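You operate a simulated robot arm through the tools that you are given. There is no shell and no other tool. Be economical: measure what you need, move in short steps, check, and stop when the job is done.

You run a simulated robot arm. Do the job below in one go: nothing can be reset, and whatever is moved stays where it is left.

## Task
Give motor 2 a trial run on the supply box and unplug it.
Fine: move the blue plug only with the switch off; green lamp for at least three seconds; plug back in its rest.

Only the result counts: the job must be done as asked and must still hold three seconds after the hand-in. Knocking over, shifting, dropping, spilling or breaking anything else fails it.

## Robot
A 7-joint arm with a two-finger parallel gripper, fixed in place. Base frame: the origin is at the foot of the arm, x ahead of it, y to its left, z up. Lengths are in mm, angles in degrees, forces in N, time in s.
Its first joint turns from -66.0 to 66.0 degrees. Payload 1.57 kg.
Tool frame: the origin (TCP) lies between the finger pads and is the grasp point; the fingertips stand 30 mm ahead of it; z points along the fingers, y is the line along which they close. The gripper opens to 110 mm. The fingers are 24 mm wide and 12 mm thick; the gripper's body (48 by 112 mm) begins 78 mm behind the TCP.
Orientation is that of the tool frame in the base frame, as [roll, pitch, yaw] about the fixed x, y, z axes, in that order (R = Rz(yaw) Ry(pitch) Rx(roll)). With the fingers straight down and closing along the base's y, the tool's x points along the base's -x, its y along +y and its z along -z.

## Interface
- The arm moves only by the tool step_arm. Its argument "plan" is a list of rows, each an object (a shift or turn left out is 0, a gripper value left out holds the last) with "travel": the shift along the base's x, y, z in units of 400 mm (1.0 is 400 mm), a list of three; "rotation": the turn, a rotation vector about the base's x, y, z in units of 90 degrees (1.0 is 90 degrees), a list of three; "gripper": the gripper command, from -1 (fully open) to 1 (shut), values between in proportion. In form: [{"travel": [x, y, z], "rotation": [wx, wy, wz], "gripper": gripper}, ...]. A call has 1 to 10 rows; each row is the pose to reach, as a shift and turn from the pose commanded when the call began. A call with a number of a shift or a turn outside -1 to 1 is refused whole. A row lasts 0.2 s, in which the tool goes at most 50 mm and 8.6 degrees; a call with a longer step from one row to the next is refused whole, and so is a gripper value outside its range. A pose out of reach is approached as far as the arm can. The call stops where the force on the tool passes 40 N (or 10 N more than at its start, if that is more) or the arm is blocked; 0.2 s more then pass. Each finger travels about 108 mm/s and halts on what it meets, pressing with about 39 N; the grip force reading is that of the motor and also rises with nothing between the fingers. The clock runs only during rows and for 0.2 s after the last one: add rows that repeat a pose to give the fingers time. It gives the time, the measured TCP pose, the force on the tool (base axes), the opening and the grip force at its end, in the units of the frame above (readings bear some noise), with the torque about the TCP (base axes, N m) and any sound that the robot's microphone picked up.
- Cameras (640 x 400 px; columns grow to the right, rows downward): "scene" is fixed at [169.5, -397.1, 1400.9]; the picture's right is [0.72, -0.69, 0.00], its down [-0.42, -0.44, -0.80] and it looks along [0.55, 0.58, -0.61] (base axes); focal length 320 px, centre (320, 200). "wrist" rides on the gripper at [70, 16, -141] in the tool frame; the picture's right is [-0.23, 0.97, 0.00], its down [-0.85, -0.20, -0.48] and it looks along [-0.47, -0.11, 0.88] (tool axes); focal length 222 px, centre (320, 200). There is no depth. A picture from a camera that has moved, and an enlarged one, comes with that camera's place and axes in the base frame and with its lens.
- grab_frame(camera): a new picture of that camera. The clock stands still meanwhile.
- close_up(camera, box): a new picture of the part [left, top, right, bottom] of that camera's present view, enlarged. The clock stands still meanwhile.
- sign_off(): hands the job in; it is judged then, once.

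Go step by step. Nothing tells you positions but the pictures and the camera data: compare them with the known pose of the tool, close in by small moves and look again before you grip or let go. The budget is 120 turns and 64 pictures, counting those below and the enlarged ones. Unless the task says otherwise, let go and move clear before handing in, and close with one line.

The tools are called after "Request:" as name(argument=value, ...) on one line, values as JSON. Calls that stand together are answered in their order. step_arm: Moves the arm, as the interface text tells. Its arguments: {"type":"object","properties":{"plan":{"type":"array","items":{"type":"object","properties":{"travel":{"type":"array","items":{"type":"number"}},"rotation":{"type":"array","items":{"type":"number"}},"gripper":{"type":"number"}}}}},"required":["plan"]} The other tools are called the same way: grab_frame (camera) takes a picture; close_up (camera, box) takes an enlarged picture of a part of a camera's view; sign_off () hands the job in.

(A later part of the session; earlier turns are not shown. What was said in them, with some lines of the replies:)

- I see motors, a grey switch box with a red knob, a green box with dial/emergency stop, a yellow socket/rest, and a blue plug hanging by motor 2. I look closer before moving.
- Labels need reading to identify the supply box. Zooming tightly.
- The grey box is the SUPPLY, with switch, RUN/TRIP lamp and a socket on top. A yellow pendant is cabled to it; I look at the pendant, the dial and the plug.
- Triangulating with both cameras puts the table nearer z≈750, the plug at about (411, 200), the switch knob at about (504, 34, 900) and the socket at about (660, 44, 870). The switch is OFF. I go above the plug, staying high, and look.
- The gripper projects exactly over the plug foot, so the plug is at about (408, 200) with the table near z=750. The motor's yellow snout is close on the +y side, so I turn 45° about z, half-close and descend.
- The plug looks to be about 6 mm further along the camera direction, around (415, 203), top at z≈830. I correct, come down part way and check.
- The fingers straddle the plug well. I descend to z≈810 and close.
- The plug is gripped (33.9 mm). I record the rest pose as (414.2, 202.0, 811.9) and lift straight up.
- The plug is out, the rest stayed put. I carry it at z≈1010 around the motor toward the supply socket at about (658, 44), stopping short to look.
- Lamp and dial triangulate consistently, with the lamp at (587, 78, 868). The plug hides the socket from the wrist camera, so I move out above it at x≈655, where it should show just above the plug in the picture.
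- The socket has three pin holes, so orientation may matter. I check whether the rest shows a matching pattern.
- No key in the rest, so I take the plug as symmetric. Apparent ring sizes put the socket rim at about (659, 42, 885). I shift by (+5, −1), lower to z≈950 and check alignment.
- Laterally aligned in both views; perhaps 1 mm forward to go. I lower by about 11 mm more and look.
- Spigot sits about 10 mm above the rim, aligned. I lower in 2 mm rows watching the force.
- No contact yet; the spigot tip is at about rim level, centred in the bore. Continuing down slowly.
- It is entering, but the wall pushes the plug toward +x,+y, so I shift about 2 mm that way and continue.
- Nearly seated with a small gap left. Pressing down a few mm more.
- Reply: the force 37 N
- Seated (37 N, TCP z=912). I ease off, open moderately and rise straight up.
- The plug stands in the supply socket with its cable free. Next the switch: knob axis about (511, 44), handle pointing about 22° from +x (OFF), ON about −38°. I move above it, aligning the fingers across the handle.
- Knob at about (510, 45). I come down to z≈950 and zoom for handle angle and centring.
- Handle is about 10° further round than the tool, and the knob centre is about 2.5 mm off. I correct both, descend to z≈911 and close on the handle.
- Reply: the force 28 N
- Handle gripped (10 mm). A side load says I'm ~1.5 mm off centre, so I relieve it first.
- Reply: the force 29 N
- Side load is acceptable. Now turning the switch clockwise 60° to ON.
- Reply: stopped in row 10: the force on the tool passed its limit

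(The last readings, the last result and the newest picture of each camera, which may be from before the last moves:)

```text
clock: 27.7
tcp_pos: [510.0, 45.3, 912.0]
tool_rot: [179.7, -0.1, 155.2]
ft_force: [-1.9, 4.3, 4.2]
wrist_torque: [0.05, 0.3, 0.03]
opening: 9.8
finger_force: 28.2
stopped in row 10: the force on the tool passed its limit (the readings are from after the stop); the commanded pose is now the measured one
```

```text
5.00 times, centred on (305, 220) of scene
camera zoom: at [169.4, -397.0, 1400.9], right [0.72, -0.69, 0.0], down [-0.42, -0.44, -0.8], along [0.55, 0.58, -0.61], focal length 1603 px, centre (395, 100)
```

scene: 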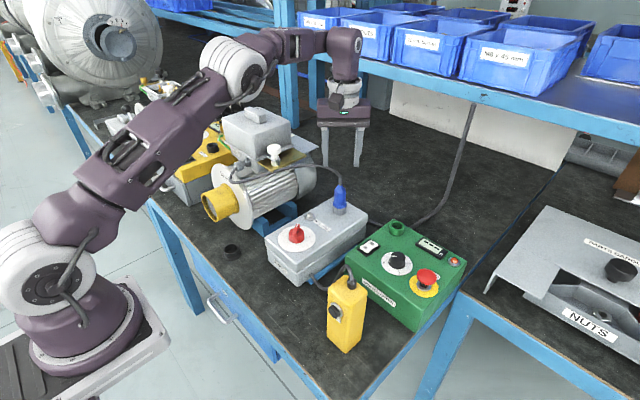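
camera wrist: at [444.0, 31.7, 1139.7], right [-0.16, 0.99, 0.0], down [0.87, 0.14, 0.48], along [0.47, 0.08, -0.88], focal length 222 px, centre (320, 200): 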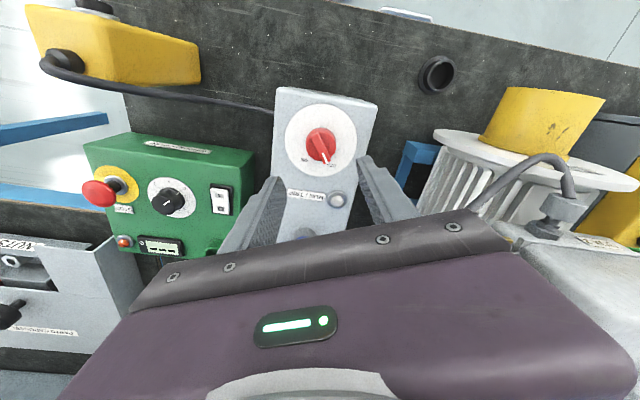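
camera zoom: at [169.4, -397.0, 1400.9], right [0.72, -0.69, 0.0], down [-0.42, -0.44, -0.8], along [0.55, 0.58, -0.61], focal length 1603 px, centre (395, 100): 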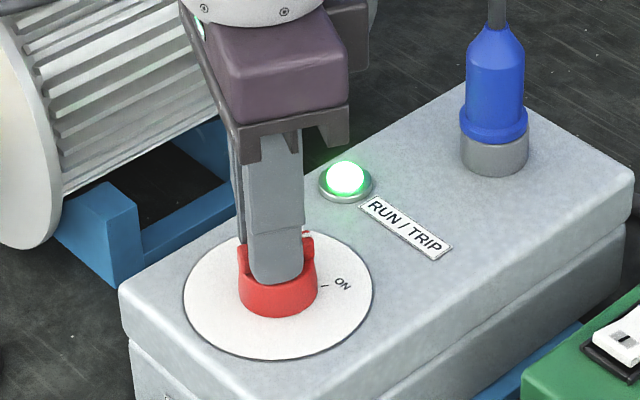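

The lamp is green. I hold still for over four seconds.

Request:
step_arm(plan=[{"travel": [0, 0, 0]}, {"travel": [0, 0, 0]}, {"travel": [0, 0, 0]}, {"travel": [0, 0, 0]}, {"travel": [0, 0, 0]}, {"travel": [0, 0, 0]}, {"travel": [0, 0, 0]}, {"travel": [0, 0, 0]}, {"travel": [0, 0, 0]}, {"travel": [0, 0, 0]}])

Request:
step_arm(plan=[{"travel": [0, 0, 0]}, {"travel": [0, 0, 0]}, {"travel": [0, 0, 0]}, {"travel": [0, 0, 0]}, {"travel": [0, 0, 0]}, {"travel": [0, 0, 0]}, {"travel": [0, 0, 0]}, {"travel": [0, 0, 0]}, {"travel": [0, 0, 0]}, {"travel": [0, 0, 0]}])

Request:
close_up(camera="scene", box=[260, 180, 350, 260])

```text
clock: 29.9
tcp_pos: [510.2, 46.7, 911.0]
tool_rot: [179.7, -0.1, 155.2]
ft_force: [-3.9, 15.3, 7.4]
wrist_torque: [0.22, 0.24, 0.02]
opening: 9.8
finger_force: 27.9
```

```text
clock: 32.1
tcp_pos: [510.6, 45.1, 912.0]
tool_rot: [179.8, 0.0, 155.1]
ft_force: [-3.8, 19.0, 5.9]
wrist_torque: [0.34, 0.19, 0.02]
opening: 10.1
finger_force: 28.0
```

```text
5.00 times, centred on (305, 220) of scene
camera zoom: at [169.3, -396.6, 1401.0], right [0.72, -0.69, 0.0], down [-0.42, -0.44, -0.8], along [0.55, 0.58, -0.61], focal length 1603 px, centre (395, 100)
```

zoom: 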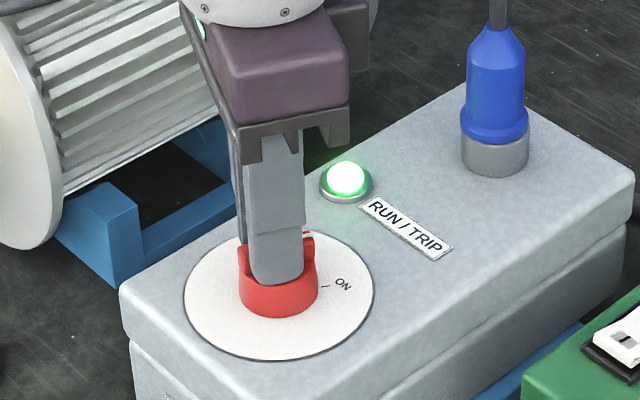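

Green for more than 4 s. Turning back to OFF.

Request:
step_arm(plan=[{"travel": [0, 0.003, 0], "rotation": [0, 0, 0.07]}, {"travel": [0, 0.003, 0], "rotation": [0, 0, 0.14]}, {"travel": [0, 0.003, 0], "rotation": [0, 0, 0.21]}, {"travel": [0, 0.003, 0], "rotation": [0, 0, 0.28]}, {"travel": [0, 0.003, 0], "rotation": [0, 0, 0.35]}, {"travel": [0, 0.003, 0], "rotation": [0, 0, 0.42]}, {"travel": [0, 0.003, 0], "rotation": [0, 0, 0.49]}, {"travel": [0, 0.003, 0], "rotation": [0, 0, 0.56]}, {"travel": [0, 0.003, 0], "rotation": [0, 0, 0.62]}, {"travel": [0, 0.003, 0], "rotation": [0, 0, 0.66]}])

Request:
close_up(camera="scene", box=[260, 180, 350, 260])

```text
clock: 34.3
tcp_pos: [510.5, 43.0, 911.4]
tool_rot: [179.9, -0.3, -145.6]
ft_force: [-4.7, -32.6, -6.0]
wrist_torque: [-1.0, 0.25, -0.06]
opening: 9.9
finger_force: 28.1
```

```text
5.00 times, centred on (305, 220) of scene
camera zoom: at [169.5, -397.9, 1400.6], right [0.72, -0.69, 0.0], down [-0.42, -0.44, -0.8], along [0.55, 0.58, -0.61], focal length 1603 px, centre (395, 100)
```

zoom: 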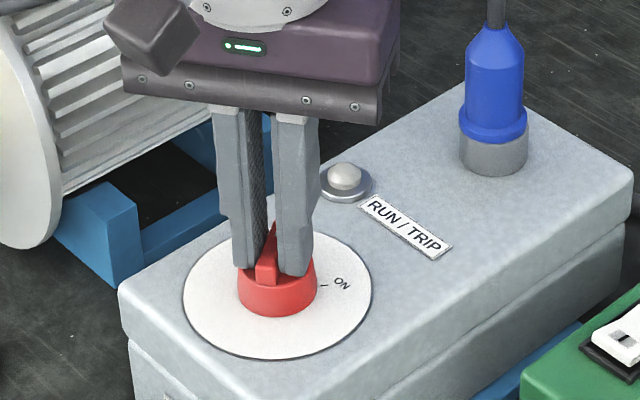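

Lamp out, switch back at OFF. I relieve the side load, release, and rise.

Request:
step_arm(plan=[{"travel": [0, -0.004, 0]}, {"travel": [0, -0.004, 0], "gripper": -0.1}, {"travel": [0, -0.004, 0]}, {"travel": [0, -0.004, 0.02]}, {"travel": [0, -0.004, 0.1]}, {"travel": [0, -0.004, 0.2]}, {"travel": [0, -0.004, 0.3]}, {"travel": [0, -0.004, 0.3]}])

Request:
close_up(camera="scene", box=[260, 150, 370, 260])

```text
clock: 36.1
tcp_pos: [509.9, 44.2, 1032.0]
tool_rot: [179.8, -0.2, -145.4]
ft_force: [-0.2, -0.1, -0.2]
wrist_torque: [-0.01, 0.02, -0.01]
opening: 60.4
finger_force: 0.0
```

```text
3.64 times, centred on (315, 205) of scene
camera zoom: at [169.5, -397.1, 1400.9], right [0.72, -0.69, 0.0], down [-0.42, -0.44, -0.8], along [0.55, 0.58, -0.61], focal length 1166 px, centre (338, 182)
```

zoom: 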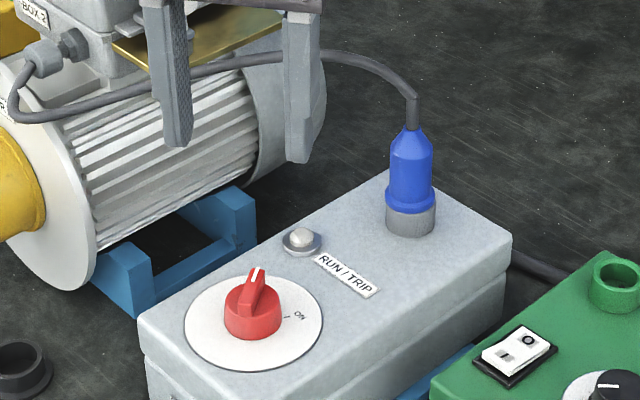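

Switch confirmed OFF, plug upright. For regrasping I turn so the cable exits between the fingers rather than under one, and move above the plug.

Request:
step_arm(plan=[{"travel": [0.06, 0, 0], "rotation": [0, 0, -0.08]}, {"travel": [0.15, 0, 0], "rotation": [0, 0, -0.16]}, {"travel": [0.24, 0, 0], "rotation": [0, 0, -0.24]}, {"travel": [0.32, 0.005, 0], "rotation": [0, 0, -0.32]}, {"travel": [0.38, 0.005, 0], "rotation": [0, 0, -0.4]}, {"travel": [0.38, 0.005, 0], "rotation": [0, 0, -0.48]}, {"travel": [0.38, 0.005, 0], "rotation": [0, 0, -0.55]}, {"travel": [0.38, 0.005, -0.06], "rotation": [0, 0, -0.55]}, {"travel": [0.38, 0.005, -0.06], "rotation": [0, 0, -0.55]}])

Request:
grab_frame(camera="wrist")

Request:
grab_frame(camera="scene")

```text
clock: 38.1
tcp_pos: [662.9, 47.3, 1006.4]
tool_rot: [179.7, 0.0, 165.1]
ft_force: [-1.1, 0.3, 0.5]
wrist_torque: [-0.01, -0.03, 0.02]
opening: 60.4
finger_force: 0.0
```

```text
15 pictures are left
camera wrist: at [600.2, 78.8, 1148.8], right [0.47, 0.88, 0.0], down [0.78, -0.42, 0.48], along [0.42, -0.22, -0.88], focal length 222 px, centre (320, 200)
```

wrist: 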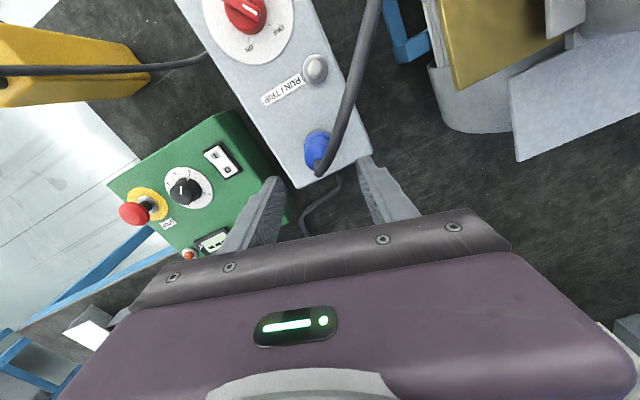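

```text
14 pictures are left
```

scene: 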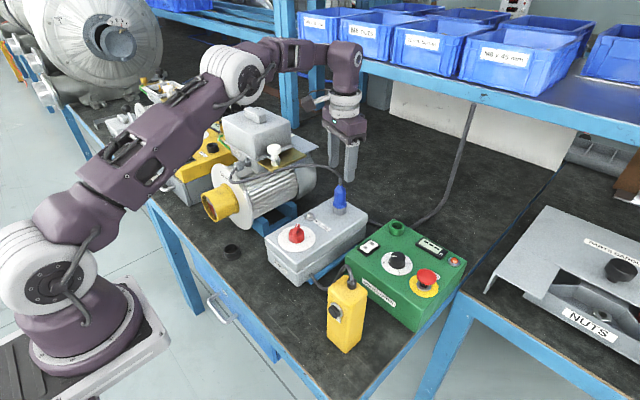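

Fingers straddle the plug and the cable leaves clear of them. Descending to z≈913 and closing.

Request:
step_arm(plan=[{"travel": [0, 0, -0.06]}, {"travel": [0, 0, -0.12]}, {"travel": [0, 0, -0.18]}, {"travel": [0, 0, -0.23]}, {"travel": [0, 0, -0.23]}, {"travel": [0, 0, -0.23], "gripper": 1}, {"travel": [0, 0, -0.23]}, {"travel": [0, 0, -0.23]}])

Request:
close_up(camera="scene", box=[310, 160, 370, 220])

```text
clock: 39.9
tcp_pos: [661.8, 47.0, 913.6]
tool_rot: [179.9, -0.1, 165.0]
ft_force: [-3.5, -12.3, -4.0]
wrist_torque: [-0.44, 0.08, -0.3]
opening: 33.7
finger_force: 38.8
```

```text
6.67 times, centred on (340, 190) of scene
camera zoom: at [169.5, -397.4, 1400.8], right [0.72, -0.69, 0.0], down [-0.42, -0.44, -0.8], along [0.55, 0.58, -0.61], focal length 2137 px, centre (187, 267)
```

zoom: 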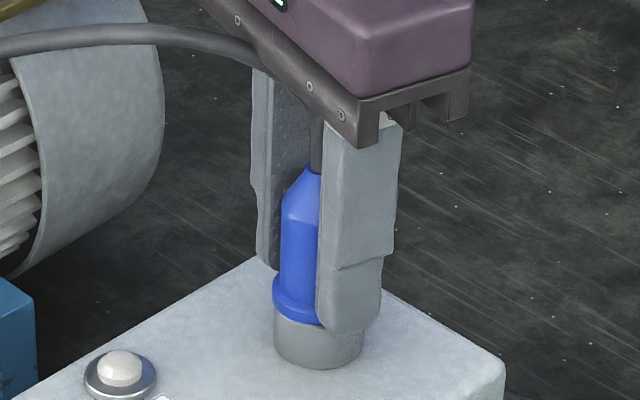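

Gripped. I relieve the small side load and pull straight up.

Request:
step_arm(plan=[{"travel": [-0.0005, -0.0025, 0]}, {"travel": [-0.0005, -0.0025, 0.01]}, {"travel": [-0.0005, -0.0025, 0.025]}, {"travel": [-0.0005, -0.0025, 0.05]}, {"travel": [-0.0005, -0.0025, 0.1]}, {"travel": [-0.0005, -0.0025, 0.18]}, {"travel": [-0.0005, -0.0025, 0.25]}, {"travel": [-0.0005, -0.0025, 0.25]}])

Request:
close_up(camera="scene", box=[270, 110, 390, 230])

```text
clock: 41.7
tcp_pos: [662.2, 47.0, 1015.1]
tool_rot: [179.7, -0.1, 165.1]
ft_force: [-0.8, 0.1, -0.5]
wrist_torque: [0.02, 0.01, 0.02]
opening: 33.6
finger_force: 38.9
```

```text
3.33 times, centred on (330, 170) of scene
camera zoom: at [169.5, -397.1, 1400.9], right [0.72, -0.69, 0.0], down [-0.42, -0.44, -0.8], along [0.55, 0.58, -0.61], focal length 1068 px, centre (287, 300)
```

zoom: 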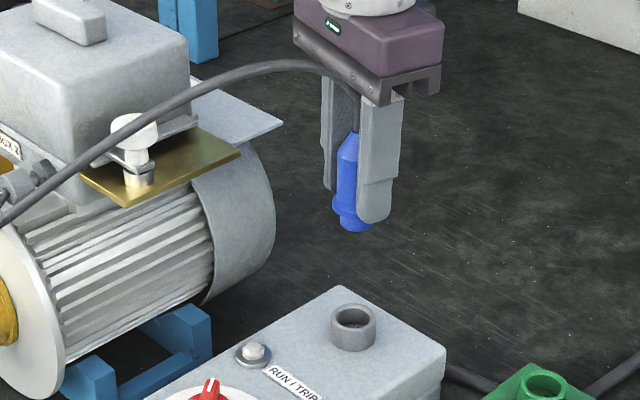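

The plug is out with the switch off. I carry it back around the motor to above the rest, turning back to the original grasp angle.

Request:
step_arm(plan=[{"travel": [-0.09, 0, 0]}, {"travel": [-0.2, 0, 0], "rotation": [0, 0, 0.06]}, {"travel": [-0.31, 0, 0], "rotation": [0, 0, 0.14]}, {"travel": [-0.42, 0, 0], "rotation": [0, 0, 0.22]}, {"travel": [-0.53, 0, 0], "rotation": [0, 0, 0.3]}, {"travel": [-0.61, 0.04, 0], "rotation": [0, 0, 0.38]}, {"travel": [-0.62, 0.15, 0], "rotation": [0, 0, 0.46]}, {"travel": [-0.62, 0.26, 0], "rotation": [0, 0, 0.54]}, {"travel": [-0.62, 0.36, 0], "rotation": [0, 0, 0.62]}, {"travel": [-0.62, 0.3875, 0], "rotation": [0, 0, 0.666]}])

Request:
step_arm(plan=[{"travel": [0, 0, -0.1]}, {"travel": [0, 0, -0.2]}, {"travel": [0, 0, -0.3]}, {"travel": [0, 0, -0.38]}, {"travel": [0, 0, -0.38]}])

Request:
close_up(camera="scene", box=[208, 210, 258, 260])

Request:
close_up(camera="wrist", box=[275, 110, 365, 180])

```text
clock: 43.9
tcp_pos: [416.4, 199.6, 1014.7]
tool_rot: [179.7, -0.1, -134.9]
ft_force: [-0.3, 0.3, 0.0]
wrist_torque: [-0.02, 0.0, 0.04]
opening: 33.5
finger_force: 39.3
```

```text
clock: 45.1
tcp_pos: [414.4, 200.2, 863.3]
tool_rot: [179.8, -0.1, -134.9]
ft_force: [-0.2, 0.8, -0.9]
wrist_torque: [-0.07, -0.02, 0.0]
opening: 33.5
finger_force: 38.8
```

```text
8.00 times, centred on (233, 235) of scene
camera zoom: at [169.5, -397.1, 1400.9], right [0.72, -0.69, 0.0], down [-0.42, -0.44, -0.8], along [0.55, 0.58, -0.61], focal length 2564 px, centre (1016, -80)
```

zoom: 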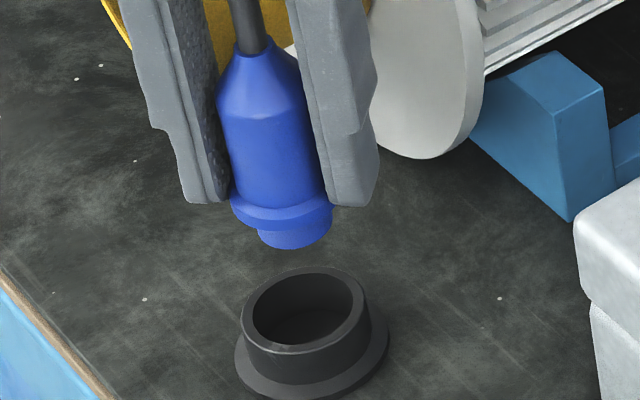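

```text
5.71 times, centred on (320, 145) of wrist
camera zoom: at [355.4, 161.2, 1004.4], right [-0.53, 0.85, 0.0], down [0.75, 0.46, 0.48], along [0.4, 0.25, -0.88], focal length 1269 px, centre (320, 514)
```

zoom: 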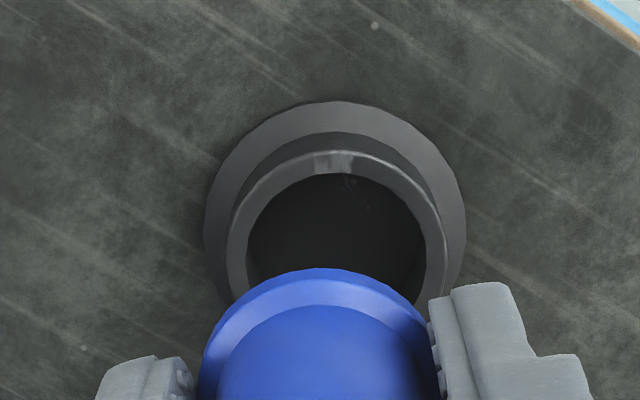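

Both views agree the rest lies ~3 mm toward (−x,+y), matching the original grasp pose. I correct and lower to just above seating.

Request:
step_arm(plan=[{"travel": [-0.0048, 0.0066, 0]}, {"travel": [-0.0048, 0.0066, -0.04]}, {"travel": [-0.0048, 0.0066, -0.08]}, {"travel": [-0.0048, 0.0066, -0.1]}, {"travel": [-0.0048, 0.0066, -0.11]}, {"travel": [-0.0048, 0.0066, -0.118]}, {"travel": [-0.0048, 0.0066, -0.123]}, {"travel": [-0.0048, 0.0066, -0.123]}])

Request:
close_up(camera="scene", box=[208, 220, 258, 270])

```text
clock: 46.9
tcp_pos: [413.0, 202.3, 813.3]
tool_rot: [179.6, -0.1, -135.1]
ft_force: [0.6, -0.4, -1.0]
wrist_torque: [-0.01, -0.02, 0.01]
opening: 33.4
finger_force: 38.7
```

```text
8.00 times, centred on (233, 245) of scene
camera zoom: at [169.5, -397.1, 1400.9], right [0.72, -0.69, 0.0], down [-0.42, -0.44, -0.8], along [0.55, 0.58, -0.61], focal length 2564 px, centre (1016, -160)
```

zoom: 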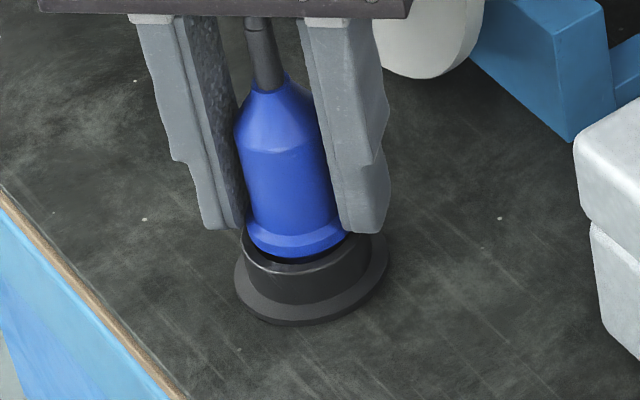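

In the rest, no contact yet. I press down gently in 1 mm steps.

Request:
step_arm(plan=[{"travel": [0, 0, -0.003]}, {"travel": [0, 0, -0.006]}, {"travel": [0, 0, -0.009]}, {"travel": [0, 0, -0.009]}])

```text
clock: 47.9
tcp_pos: [413.0, 203.5, 809.6]
tool_rot: [179.7, 0.1, -135.0]
ft_force: [-3.7, -2.2, 31.9]
wrist_torque: [0.14, -0.18, -0.19]
opening: 33.6
finger_force: 39.0
```

Firm contact at z≈810: seated. I ease off, open and rise, then check.

Request:
step_arm(plan=[{"travel": [0, 0, 0.005]}, {"travel": [0, 0, 0.005], "gripper": -0.1}, {"travel": [0, 0, 0.005]}, {"travel": [0, 0, 0.005]}, {"travel": [0, 0, 0.06]}, {"travel": [0, 0, 0.15]}, {"travel": [0, 0, 0.26]}, {"travel": [0, 0, 0.38]}, {"travel": [0, 0, 0.45]}, {"travel": [0, 0, 0.45]}])

Request:
close_up(camera="scene", box=[203, 205, 263, 265])

Request:
grab_frame(camera="scene")

```text
clock: 50.1
tcp_pos: [413.1, 202.8, 988.7]
tool_rot: [179.7, -0.1, -135.0]
ft_force: [-0.1, 0.2, -0.4]
wrist_torque: [-0.01, 0.07, -0.01]
opening: 60.7
finger_force: 0.0
```

```text
6.67 times, centred on (233, 235) of scene
camera zoom: at [169.5, -397.1, 1400.9], right [0.72, -0.69, 0.0], down [-0.42, -0.44, -0.8], along [0.55, 0.58, -0.61], focal length 2137 px, centre (900, -33)
```

zoom: 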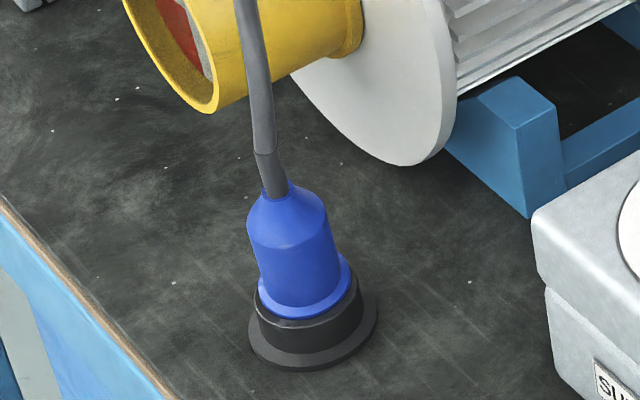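

```text
7 pictures are left
```

scene: 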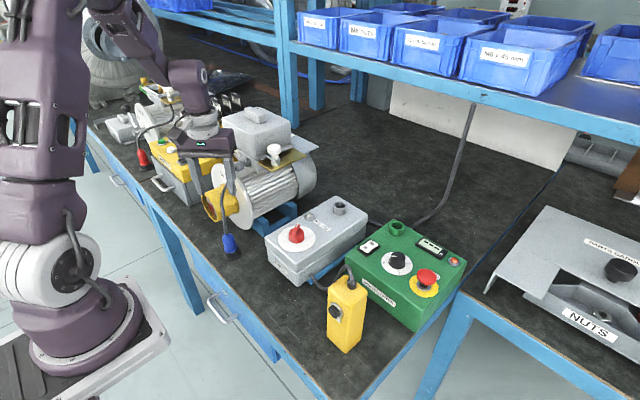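

Plug looks back in the rest; one tighter check of seating and the switch.

Request:
close_up(camera="scene", box=[216, 230, 250, 264])

Request:
close_up(camera="wrist", box=[280, 90, 360, 170])

Request:
close_up(camera="scene", box=[265, 190, 355, 280])

```text
11.76 times, centred on (233, 247) of scene
camera zoom: at [169.5, -397.1, 1400.9], right [0.72, -0.69, 0.0], down [-0.42, -0.44, -0.8], along [0.55, 0.58, -0.61], focal length 3771 px, centre (1344, -353)
```

zoom: 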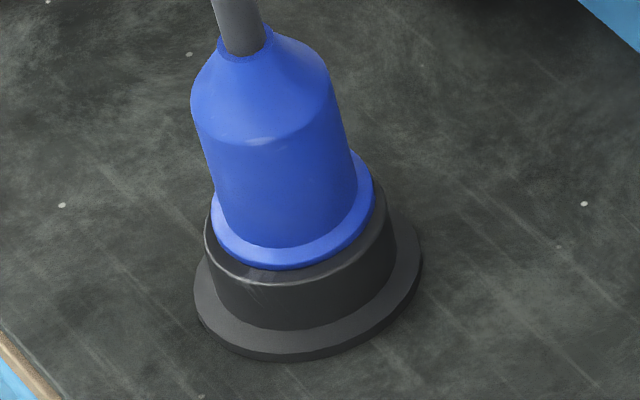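

```text
5.00 times, centred on (320, 130) of wrist
camera zoom: at [353.8, 164.6, 1130.6], right [-0.53, 0.85, 0.0], down [0.75, 0.46, 0.48], along [0.4, 0.25, -0.88], focal length 1111 px, centre (320, 550)
```

zoom: 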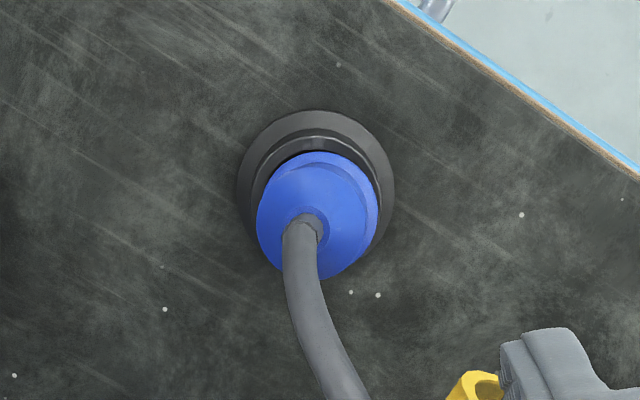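

```text
4.44 times, centred on (310, 235) of scene
camera zoom: at [169.5, -397.1, 1400.9], right [0.72, -0.69, 0.0], down [-0.42, -0.44, -0.8], along [0.55, 0.58, -0.61], focal length 1424 px, centre (364, 44)
```

zoom: 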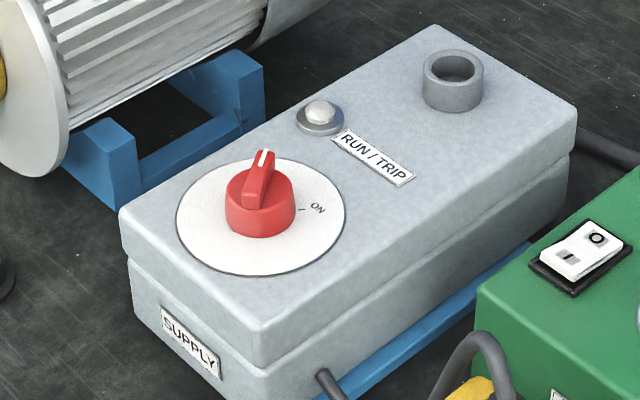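

The plug seems to lean slightly and may sit a couple of mm proud of the rest. I regrip it at the original pose to straighten it and reseat it.

Request:
step_arm(plan=[{"travel": [-0.0005, -0.001, -0.1]}, {"travel": [-0.0005, -0.001, -0.2]}, {"travel": [-0.0005, -0.001, -0.3]}, {"travel": [-0.0005, -0.001, -0.38]}, {"travel": [-0.0005, -0.001, -0.44]}, {"travel": [-0.0005, -0.001, -0.44]}, {"travel": [-0.0005, -0.001, -0.44], "gripper": 1}, {"travel": [-0.0005, -0.001, -0.44]}, {"travel": [-0.0005, -0.001, -0.44]}])

```text
clock: 52.1
tcp_pos: [414.1, 203.0, 813.8]
tool_rot: [179.8, -0.2, -135.0]
ft_force: [8.2, -4.5, -1.4]
wrist_torque: [-0.2, -0.3, -0.01]
opening: 33.5
finger_force: 39.1
```

Request:
step_arm(plan=[{"travel": [0.002, -0.0012, 0]}, {"travel": [0.002, -0.0012, 0.005]}, {"travel": [0.002, -0.0012, 0.01]}, {"travel": [0.002, -0.0012, 0.01]}])

Request:
close_up(camera="scene", box=[216, 230, 250, 264])

```text
clock: 53.1
tcp_pos: [413.3, 202.7, 817.4]
tool_rot: [179.7, -0.2, -135.0]
ft_force: [-0.1, 0.3, -0.5]
wrist_torque: [0.02, -0.01, 0.01]
opening: 33.4
finger_force: 38.9
```

```text
11.76 times, centred on (233, 247) of scene
camera zoom: at [169.5, -397.1, 1400.9], right [0.72, -0.69, 0.0], down [-0.42, -0.44, -0.8], along [0.55, 0.58, -0.61], focal length 3771 px, centre (1344, -353)
```

zoom: 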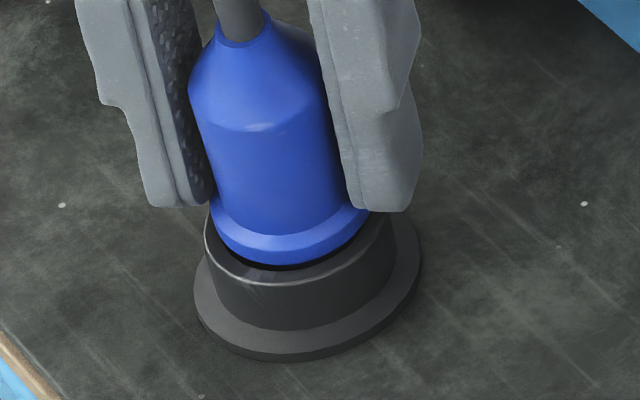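

Still ~1.7 mm off centre toward the scene's left. I shift (+1.2, −1.1) and press down gently.

Request:
step_arm(plan=[{"travel": [0.003, -0.0028, 0]}, {"travel": [0.003, -0.0028, -0.005]}, {"travel": [0.003, -0.0028, -0.01]}, {"travel": [0.003, -0.0028, -0.013]}, {"travel": [0.003, -0.0028, -0.016]}, {"travel": [0.003, -0.0028, -0.016]}])

```text
clock: 54.5
tcp_pos: [414.8, 203.0, 813.6]
tool_rot: [179.7, 0.0, -134.9]
ft_force: [-14.1, 15.2, 16.8]
wrist_torque: [0.29, 0.36, -0.12]
opening: 33.3
finger_force: 39.2
```

Request:
step_arm(plan=[{"travel": [-0.002, 0.002, 0.003]}, {"travel": [-0.002, 0.002, 0]}, {"travel": [-0.002, 0.002, -0.002]}, {"travel": [-0.002, 0.002, -0.002]}])

```text
clock: 55.5
tcp_pos: [412.8, 203.2, 812.8]
tool_rot: [179.8, 0.0, -135.0]
ft_force: [-10.5, 11.4, 33.3]
wrist_torque: [0.15, 0.21, -0.09]
opening: 33.4
finger_force: 39.8
```

Request:
step_arm(plan=[{"travel": [-0.001, 0.001, 0.006]}, {"travel": [-0.002, 0.002, 0.004]}, {"travel": [-0.002, 0.002, 0.002]}, {"travel": [-0.002, 0.002, 0.002]}])

Request:
close_up(camera="scene", box=[216, 230, 250, 264])

```text
clock: 56.5
tcp_pos: [413.0, 202.6, 811.6]
tool_rot: [179.9, -0.1, -135.0]
ft_force: [-1.5, -4.0, 9.7]
wrist_torque: [-0.1, 0.08, -0.01]
opening: 33.2
finger_force: 39.0
```

```text
11.76 times, centred on (233, 247) of scene
camera zoom: at [169.3, -397.2, 1400.8], right [0.72, -0.69, 0.0], down [-0.42, -0.44, -0.8], along [0.55, 0.58, -0.61], focal length 3771 px, centre (1344, -353)
```

zoom: 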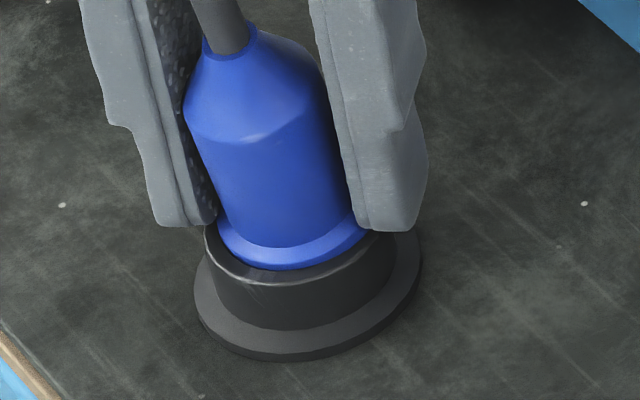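

The side loads are now nearly gone and flange/collar spacing matches the original seating, so the plug is concentric with the rest. I unload, let go slowly so it settles upright, rise and look once more.

Request:
step_arm(plan=[{"travel": [0, 0, 0.003]}, {"travel": [0, 0, 0.003], "gripper": 0.3}, {"travel": [0, 0, 0.003], "gripper": 0.1}, {"travel": [0, 0, 0.003], "gripper": -0.1}, {"travel": [0, 0, 0.003]}, {"travel": [0, 0, 0.06]}, {"travel": [0, 0, 0.16]}, {"travel": [0, 0, 0.28]}, {"travel": [0, 0, 0.39]}, {"travel": [0, 0, 0.39]}])

Request:
close_up(camera="scene", box=[216, 230, 250, 264])

```text
clock: 58.7
tcp_pos: [413.5, 204.3, 970.0]
tool_rot: [179.8, 0.0, -135.1]
ft_force: [-0.4, 0.2, -0.2]
wrist_torque: [-0.03, 0.05, 0.0]
opening: 60.6
finger_force: 0.1
```

```text
11.76 times, centred on (233, 247) of scene
camera zoom: at [169.5, -397.1, 1400.9], right [0.72, -0.69, 0.0], down [-0.42, -0.44, -0.8], along [0.55, 0.58, -0.61], focal length 3771 px, centre (1344, -353)
```

zoom: 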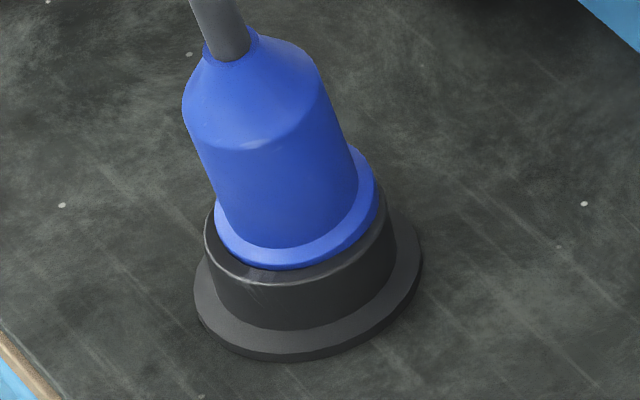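

The plug now clearly leans: my last sideways shift tilted it. When lifted 4 mm earlier it stood upright with zero force, so I regrip, lift to that pose, and read forces before lowering straight down.

Request:
step_arm(plan=[{"travel": [0.001, -0.001, -0.1]}, {"travel": [0.001, -0.001, -0.2]}, {"travel": [0.001, -0.001, -0.3]}, {"travel": [0.001, -0.001, -0.36]}, {"travel": [0.001, -0.001, -0.39]}, {"travel": [0.001, -0.001, -0.39]}, {"travel": [0.001, -0.001, -0.39], "gripper": 1}, {"travel": [0.001, -0.001, -0.39]}, {"travel": [0.001, -0.001, -0.39]}])

Request:
step_arm(plan=[{"travel": [0, 0, 0.006]}, {"travel": [0, 0, 0.012]}, {"travel": [0, 0, 0.012]}])

```text
clock: 60.7
tcp_pos: [413.8, 203.1, 812.5]
tool_rot: [179.7, 0.0, -135.0]
ft_force: [0.1, 0.1, 0.2]
wrist_torque: [0.01, 0.0, 0.0]
opening: 33.0
finger_force: 38.9
```

```text
clock: 61.5
tcp_pos: [414.6, 203.1, 817.4]
tool_rot: [179.8, -0.1, -135.1]
ft_force: [-0.3, 0.7, -1.8]
wrist_torque: [-0.02, 0.03, 0.02]
opening: 33.1
finger_force: 39.3
```

Zero force at the lifted pose. I use the last picture to check the plug's tilt in the grip.

Request:
close_up(camera="scene", box=[216, 230, 250, 264])

```text
11.76 times, centred on (233, 247) of scene
camera zoom: at [169.5, -397.1, 1400.9], right [0.72, -0.69, 0.0], down [-0.42, -0.44, -0.8], along [0.55, 0.58, -0.61], focal length 3771 px, centre (1344, -353)
```

zoom: 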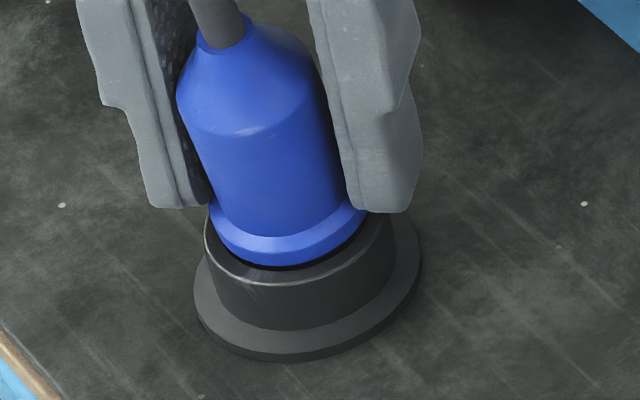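

The plug leans about 6° toward the scene's left within the grip. I tilt the tool the other way about the rim, keeping the spigot in place, and read the forces.

Request:
step_arm(plan=[{"travel": [0.0026, -0.0025, 0], "rotation": [0.0146, 0.0152, 0]}, {"travel": [0.0052, -0.005, 0], "rotation": [0.0292, 0.0304, 0]}, {"travel": [0.0077, -0.0074, 0], "rotation": [0.0437, 0.0456, 0]}, {"travel": [0.0077, -0.0074, 0], "rotation": [0.0437, 0.0456, 0]}, {"travel": [0.0077, -0.0074, 0], "rotation": [0.0437, 0.0456, 0]}])

```text
clock: 62.7
tcp_pos: [416.0, 199.8, 816.6]
tool_rot: [174.1, -0.2, -134.9]
ft_force: [-0.1, -0.3, -1.5]
wrist_torque: [0.03, -0.01, -0.01]
opening: 33.1
finger_force: 39.1
```

No load: the plug swung upright freely in the rest. Now lowering in small steps.

Request:
step_arm(plan=[{"travel": [0, 0, -0.003]}, {"travel": [0, 0, -0.006]}, {"travel": [0, 0, -0.009]}, {"travel": [0, 0, -0.012]}, {"travel": [0, 0, -0.012]}])

```text
clock: 63.9
tcp_pos: [415.8, 200.3, 812.4]
tool_rot: [173.9, -0.1, -135.0]
ft_force: [-9.2, 8.6, 30.6]
wrist_torque: [-0.1, -0.01, -0.15]
opening: 33.1
finger_force: 38.9
```

Request:
step_arm(plan=[{"travel": [-0.001, 0.001, 0.004]}, {"travel": [-0.002, 0.002, 0.004]}, {"travel": [-0.002, 0.002, 0.004]}])

Request:
step_arm(plan=[{"travel": [0, 0, -0.002]}, {"travel": [0, 0, -0.004]}, {"travel": [0, 0, -0.006]}, {"travel": [0, 0, -0.006]}])

```text
clock: 64.7
tcp_pos: [415.9, 200.7, 813.1]
tool_rot: [174.1, -0.3, -135.0]
ft_force: [0.3, 0.3, -0.4]
wrist_torque: [0.01, 0.02, -0.02]
opening: 33.3
finger_force: 38.4
```

```text
clock: 65.8
tcp_pos: [414.4, 200.5, 812.0]
tool_rot: [174.1, -0.2, -134.9]
ft_force: [-4.0, -1.6, 11.3]
wrist_torque: [-0.19, -0.01, -0.12]
opening: 33.0
finger_force: 38.8
stopped in row 4: the force on the tool passed its limit (the readings are from after the stop); the commanded pose is now the measured one
```

Stiff vertical stop with little side load: seated flat. I release without moving, then rise and straighten the tool.

Request:
step_arm(plan=[{"travel": [0, 0, 0.001]}, {"travel": [0, 0, 0.001], "gripper": 0.3}, {"travel": [0, 0, 0.001], "gripper": 0.1}, {"travel": [0, 0, 0.001], "gripper": -0.15}, {"travel": [0, 0, 0.001]}, {"travel": [0, 0, 0.05]}, {"travel": [0, 0, 0.14]}, {"travel": [0, 0, 0.25]}, {"travel": [0, 0, 0.36]}, {"travel": [0, 0, 0.36]}])

```text
clock: 68.0
tcp_pos: [415.7, 198.5, 955.9]
tool_rot: [174.0, -0.2, -135.0]
ft_force: [0.2, -1.1, 0.2]
wrist_torque: [-0.02, -0.02, -0.02]
opening: 63.4
finger_force: 0.1
```

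I rise further clear, upright again, and try for one more look in case a picture remains.

Request:
step_arm(plan=[{"travel": [0, -0.05, 0.1], "rotation": [-0.0437, -0.0456, 0]}, {"travel": [0, -0.1, 0.2], "rotation": [-0.0437, -0.0456, 0]}, {"travel": [0, -0.1, 0.2], "rotation": [-0.0437, -0.0456, 0]}])

Request:
close_up(camera="scene", box=[216, 230, 250, 264])

```text
clock: 68.8
tcp_pos: [416.1, 159.5, 1037.6]
tool_rot: [179.8, -0.2, -135.0]
ft_force: [-0.3, 0.8, -0.1]
wrist_torque: [0.0, 0.0, 0.02]
opening: 63.1
finger_force: 0.0
```

```text
refused: no pictures are left
```

No pictures are left. The last readings were a stiff vertical stop with little side load, then a free release, and the arm is clear, so I hand in.

Request:
sign_off()

```text
The job is handed in.
```

Motor 2 ran on the supply box with the green lamp lit for over four seconds. I then switched it off and put the blue plug back in its rest, but I reseated it by force readings after it had leaned and had no picture left to confirm it stands straight.
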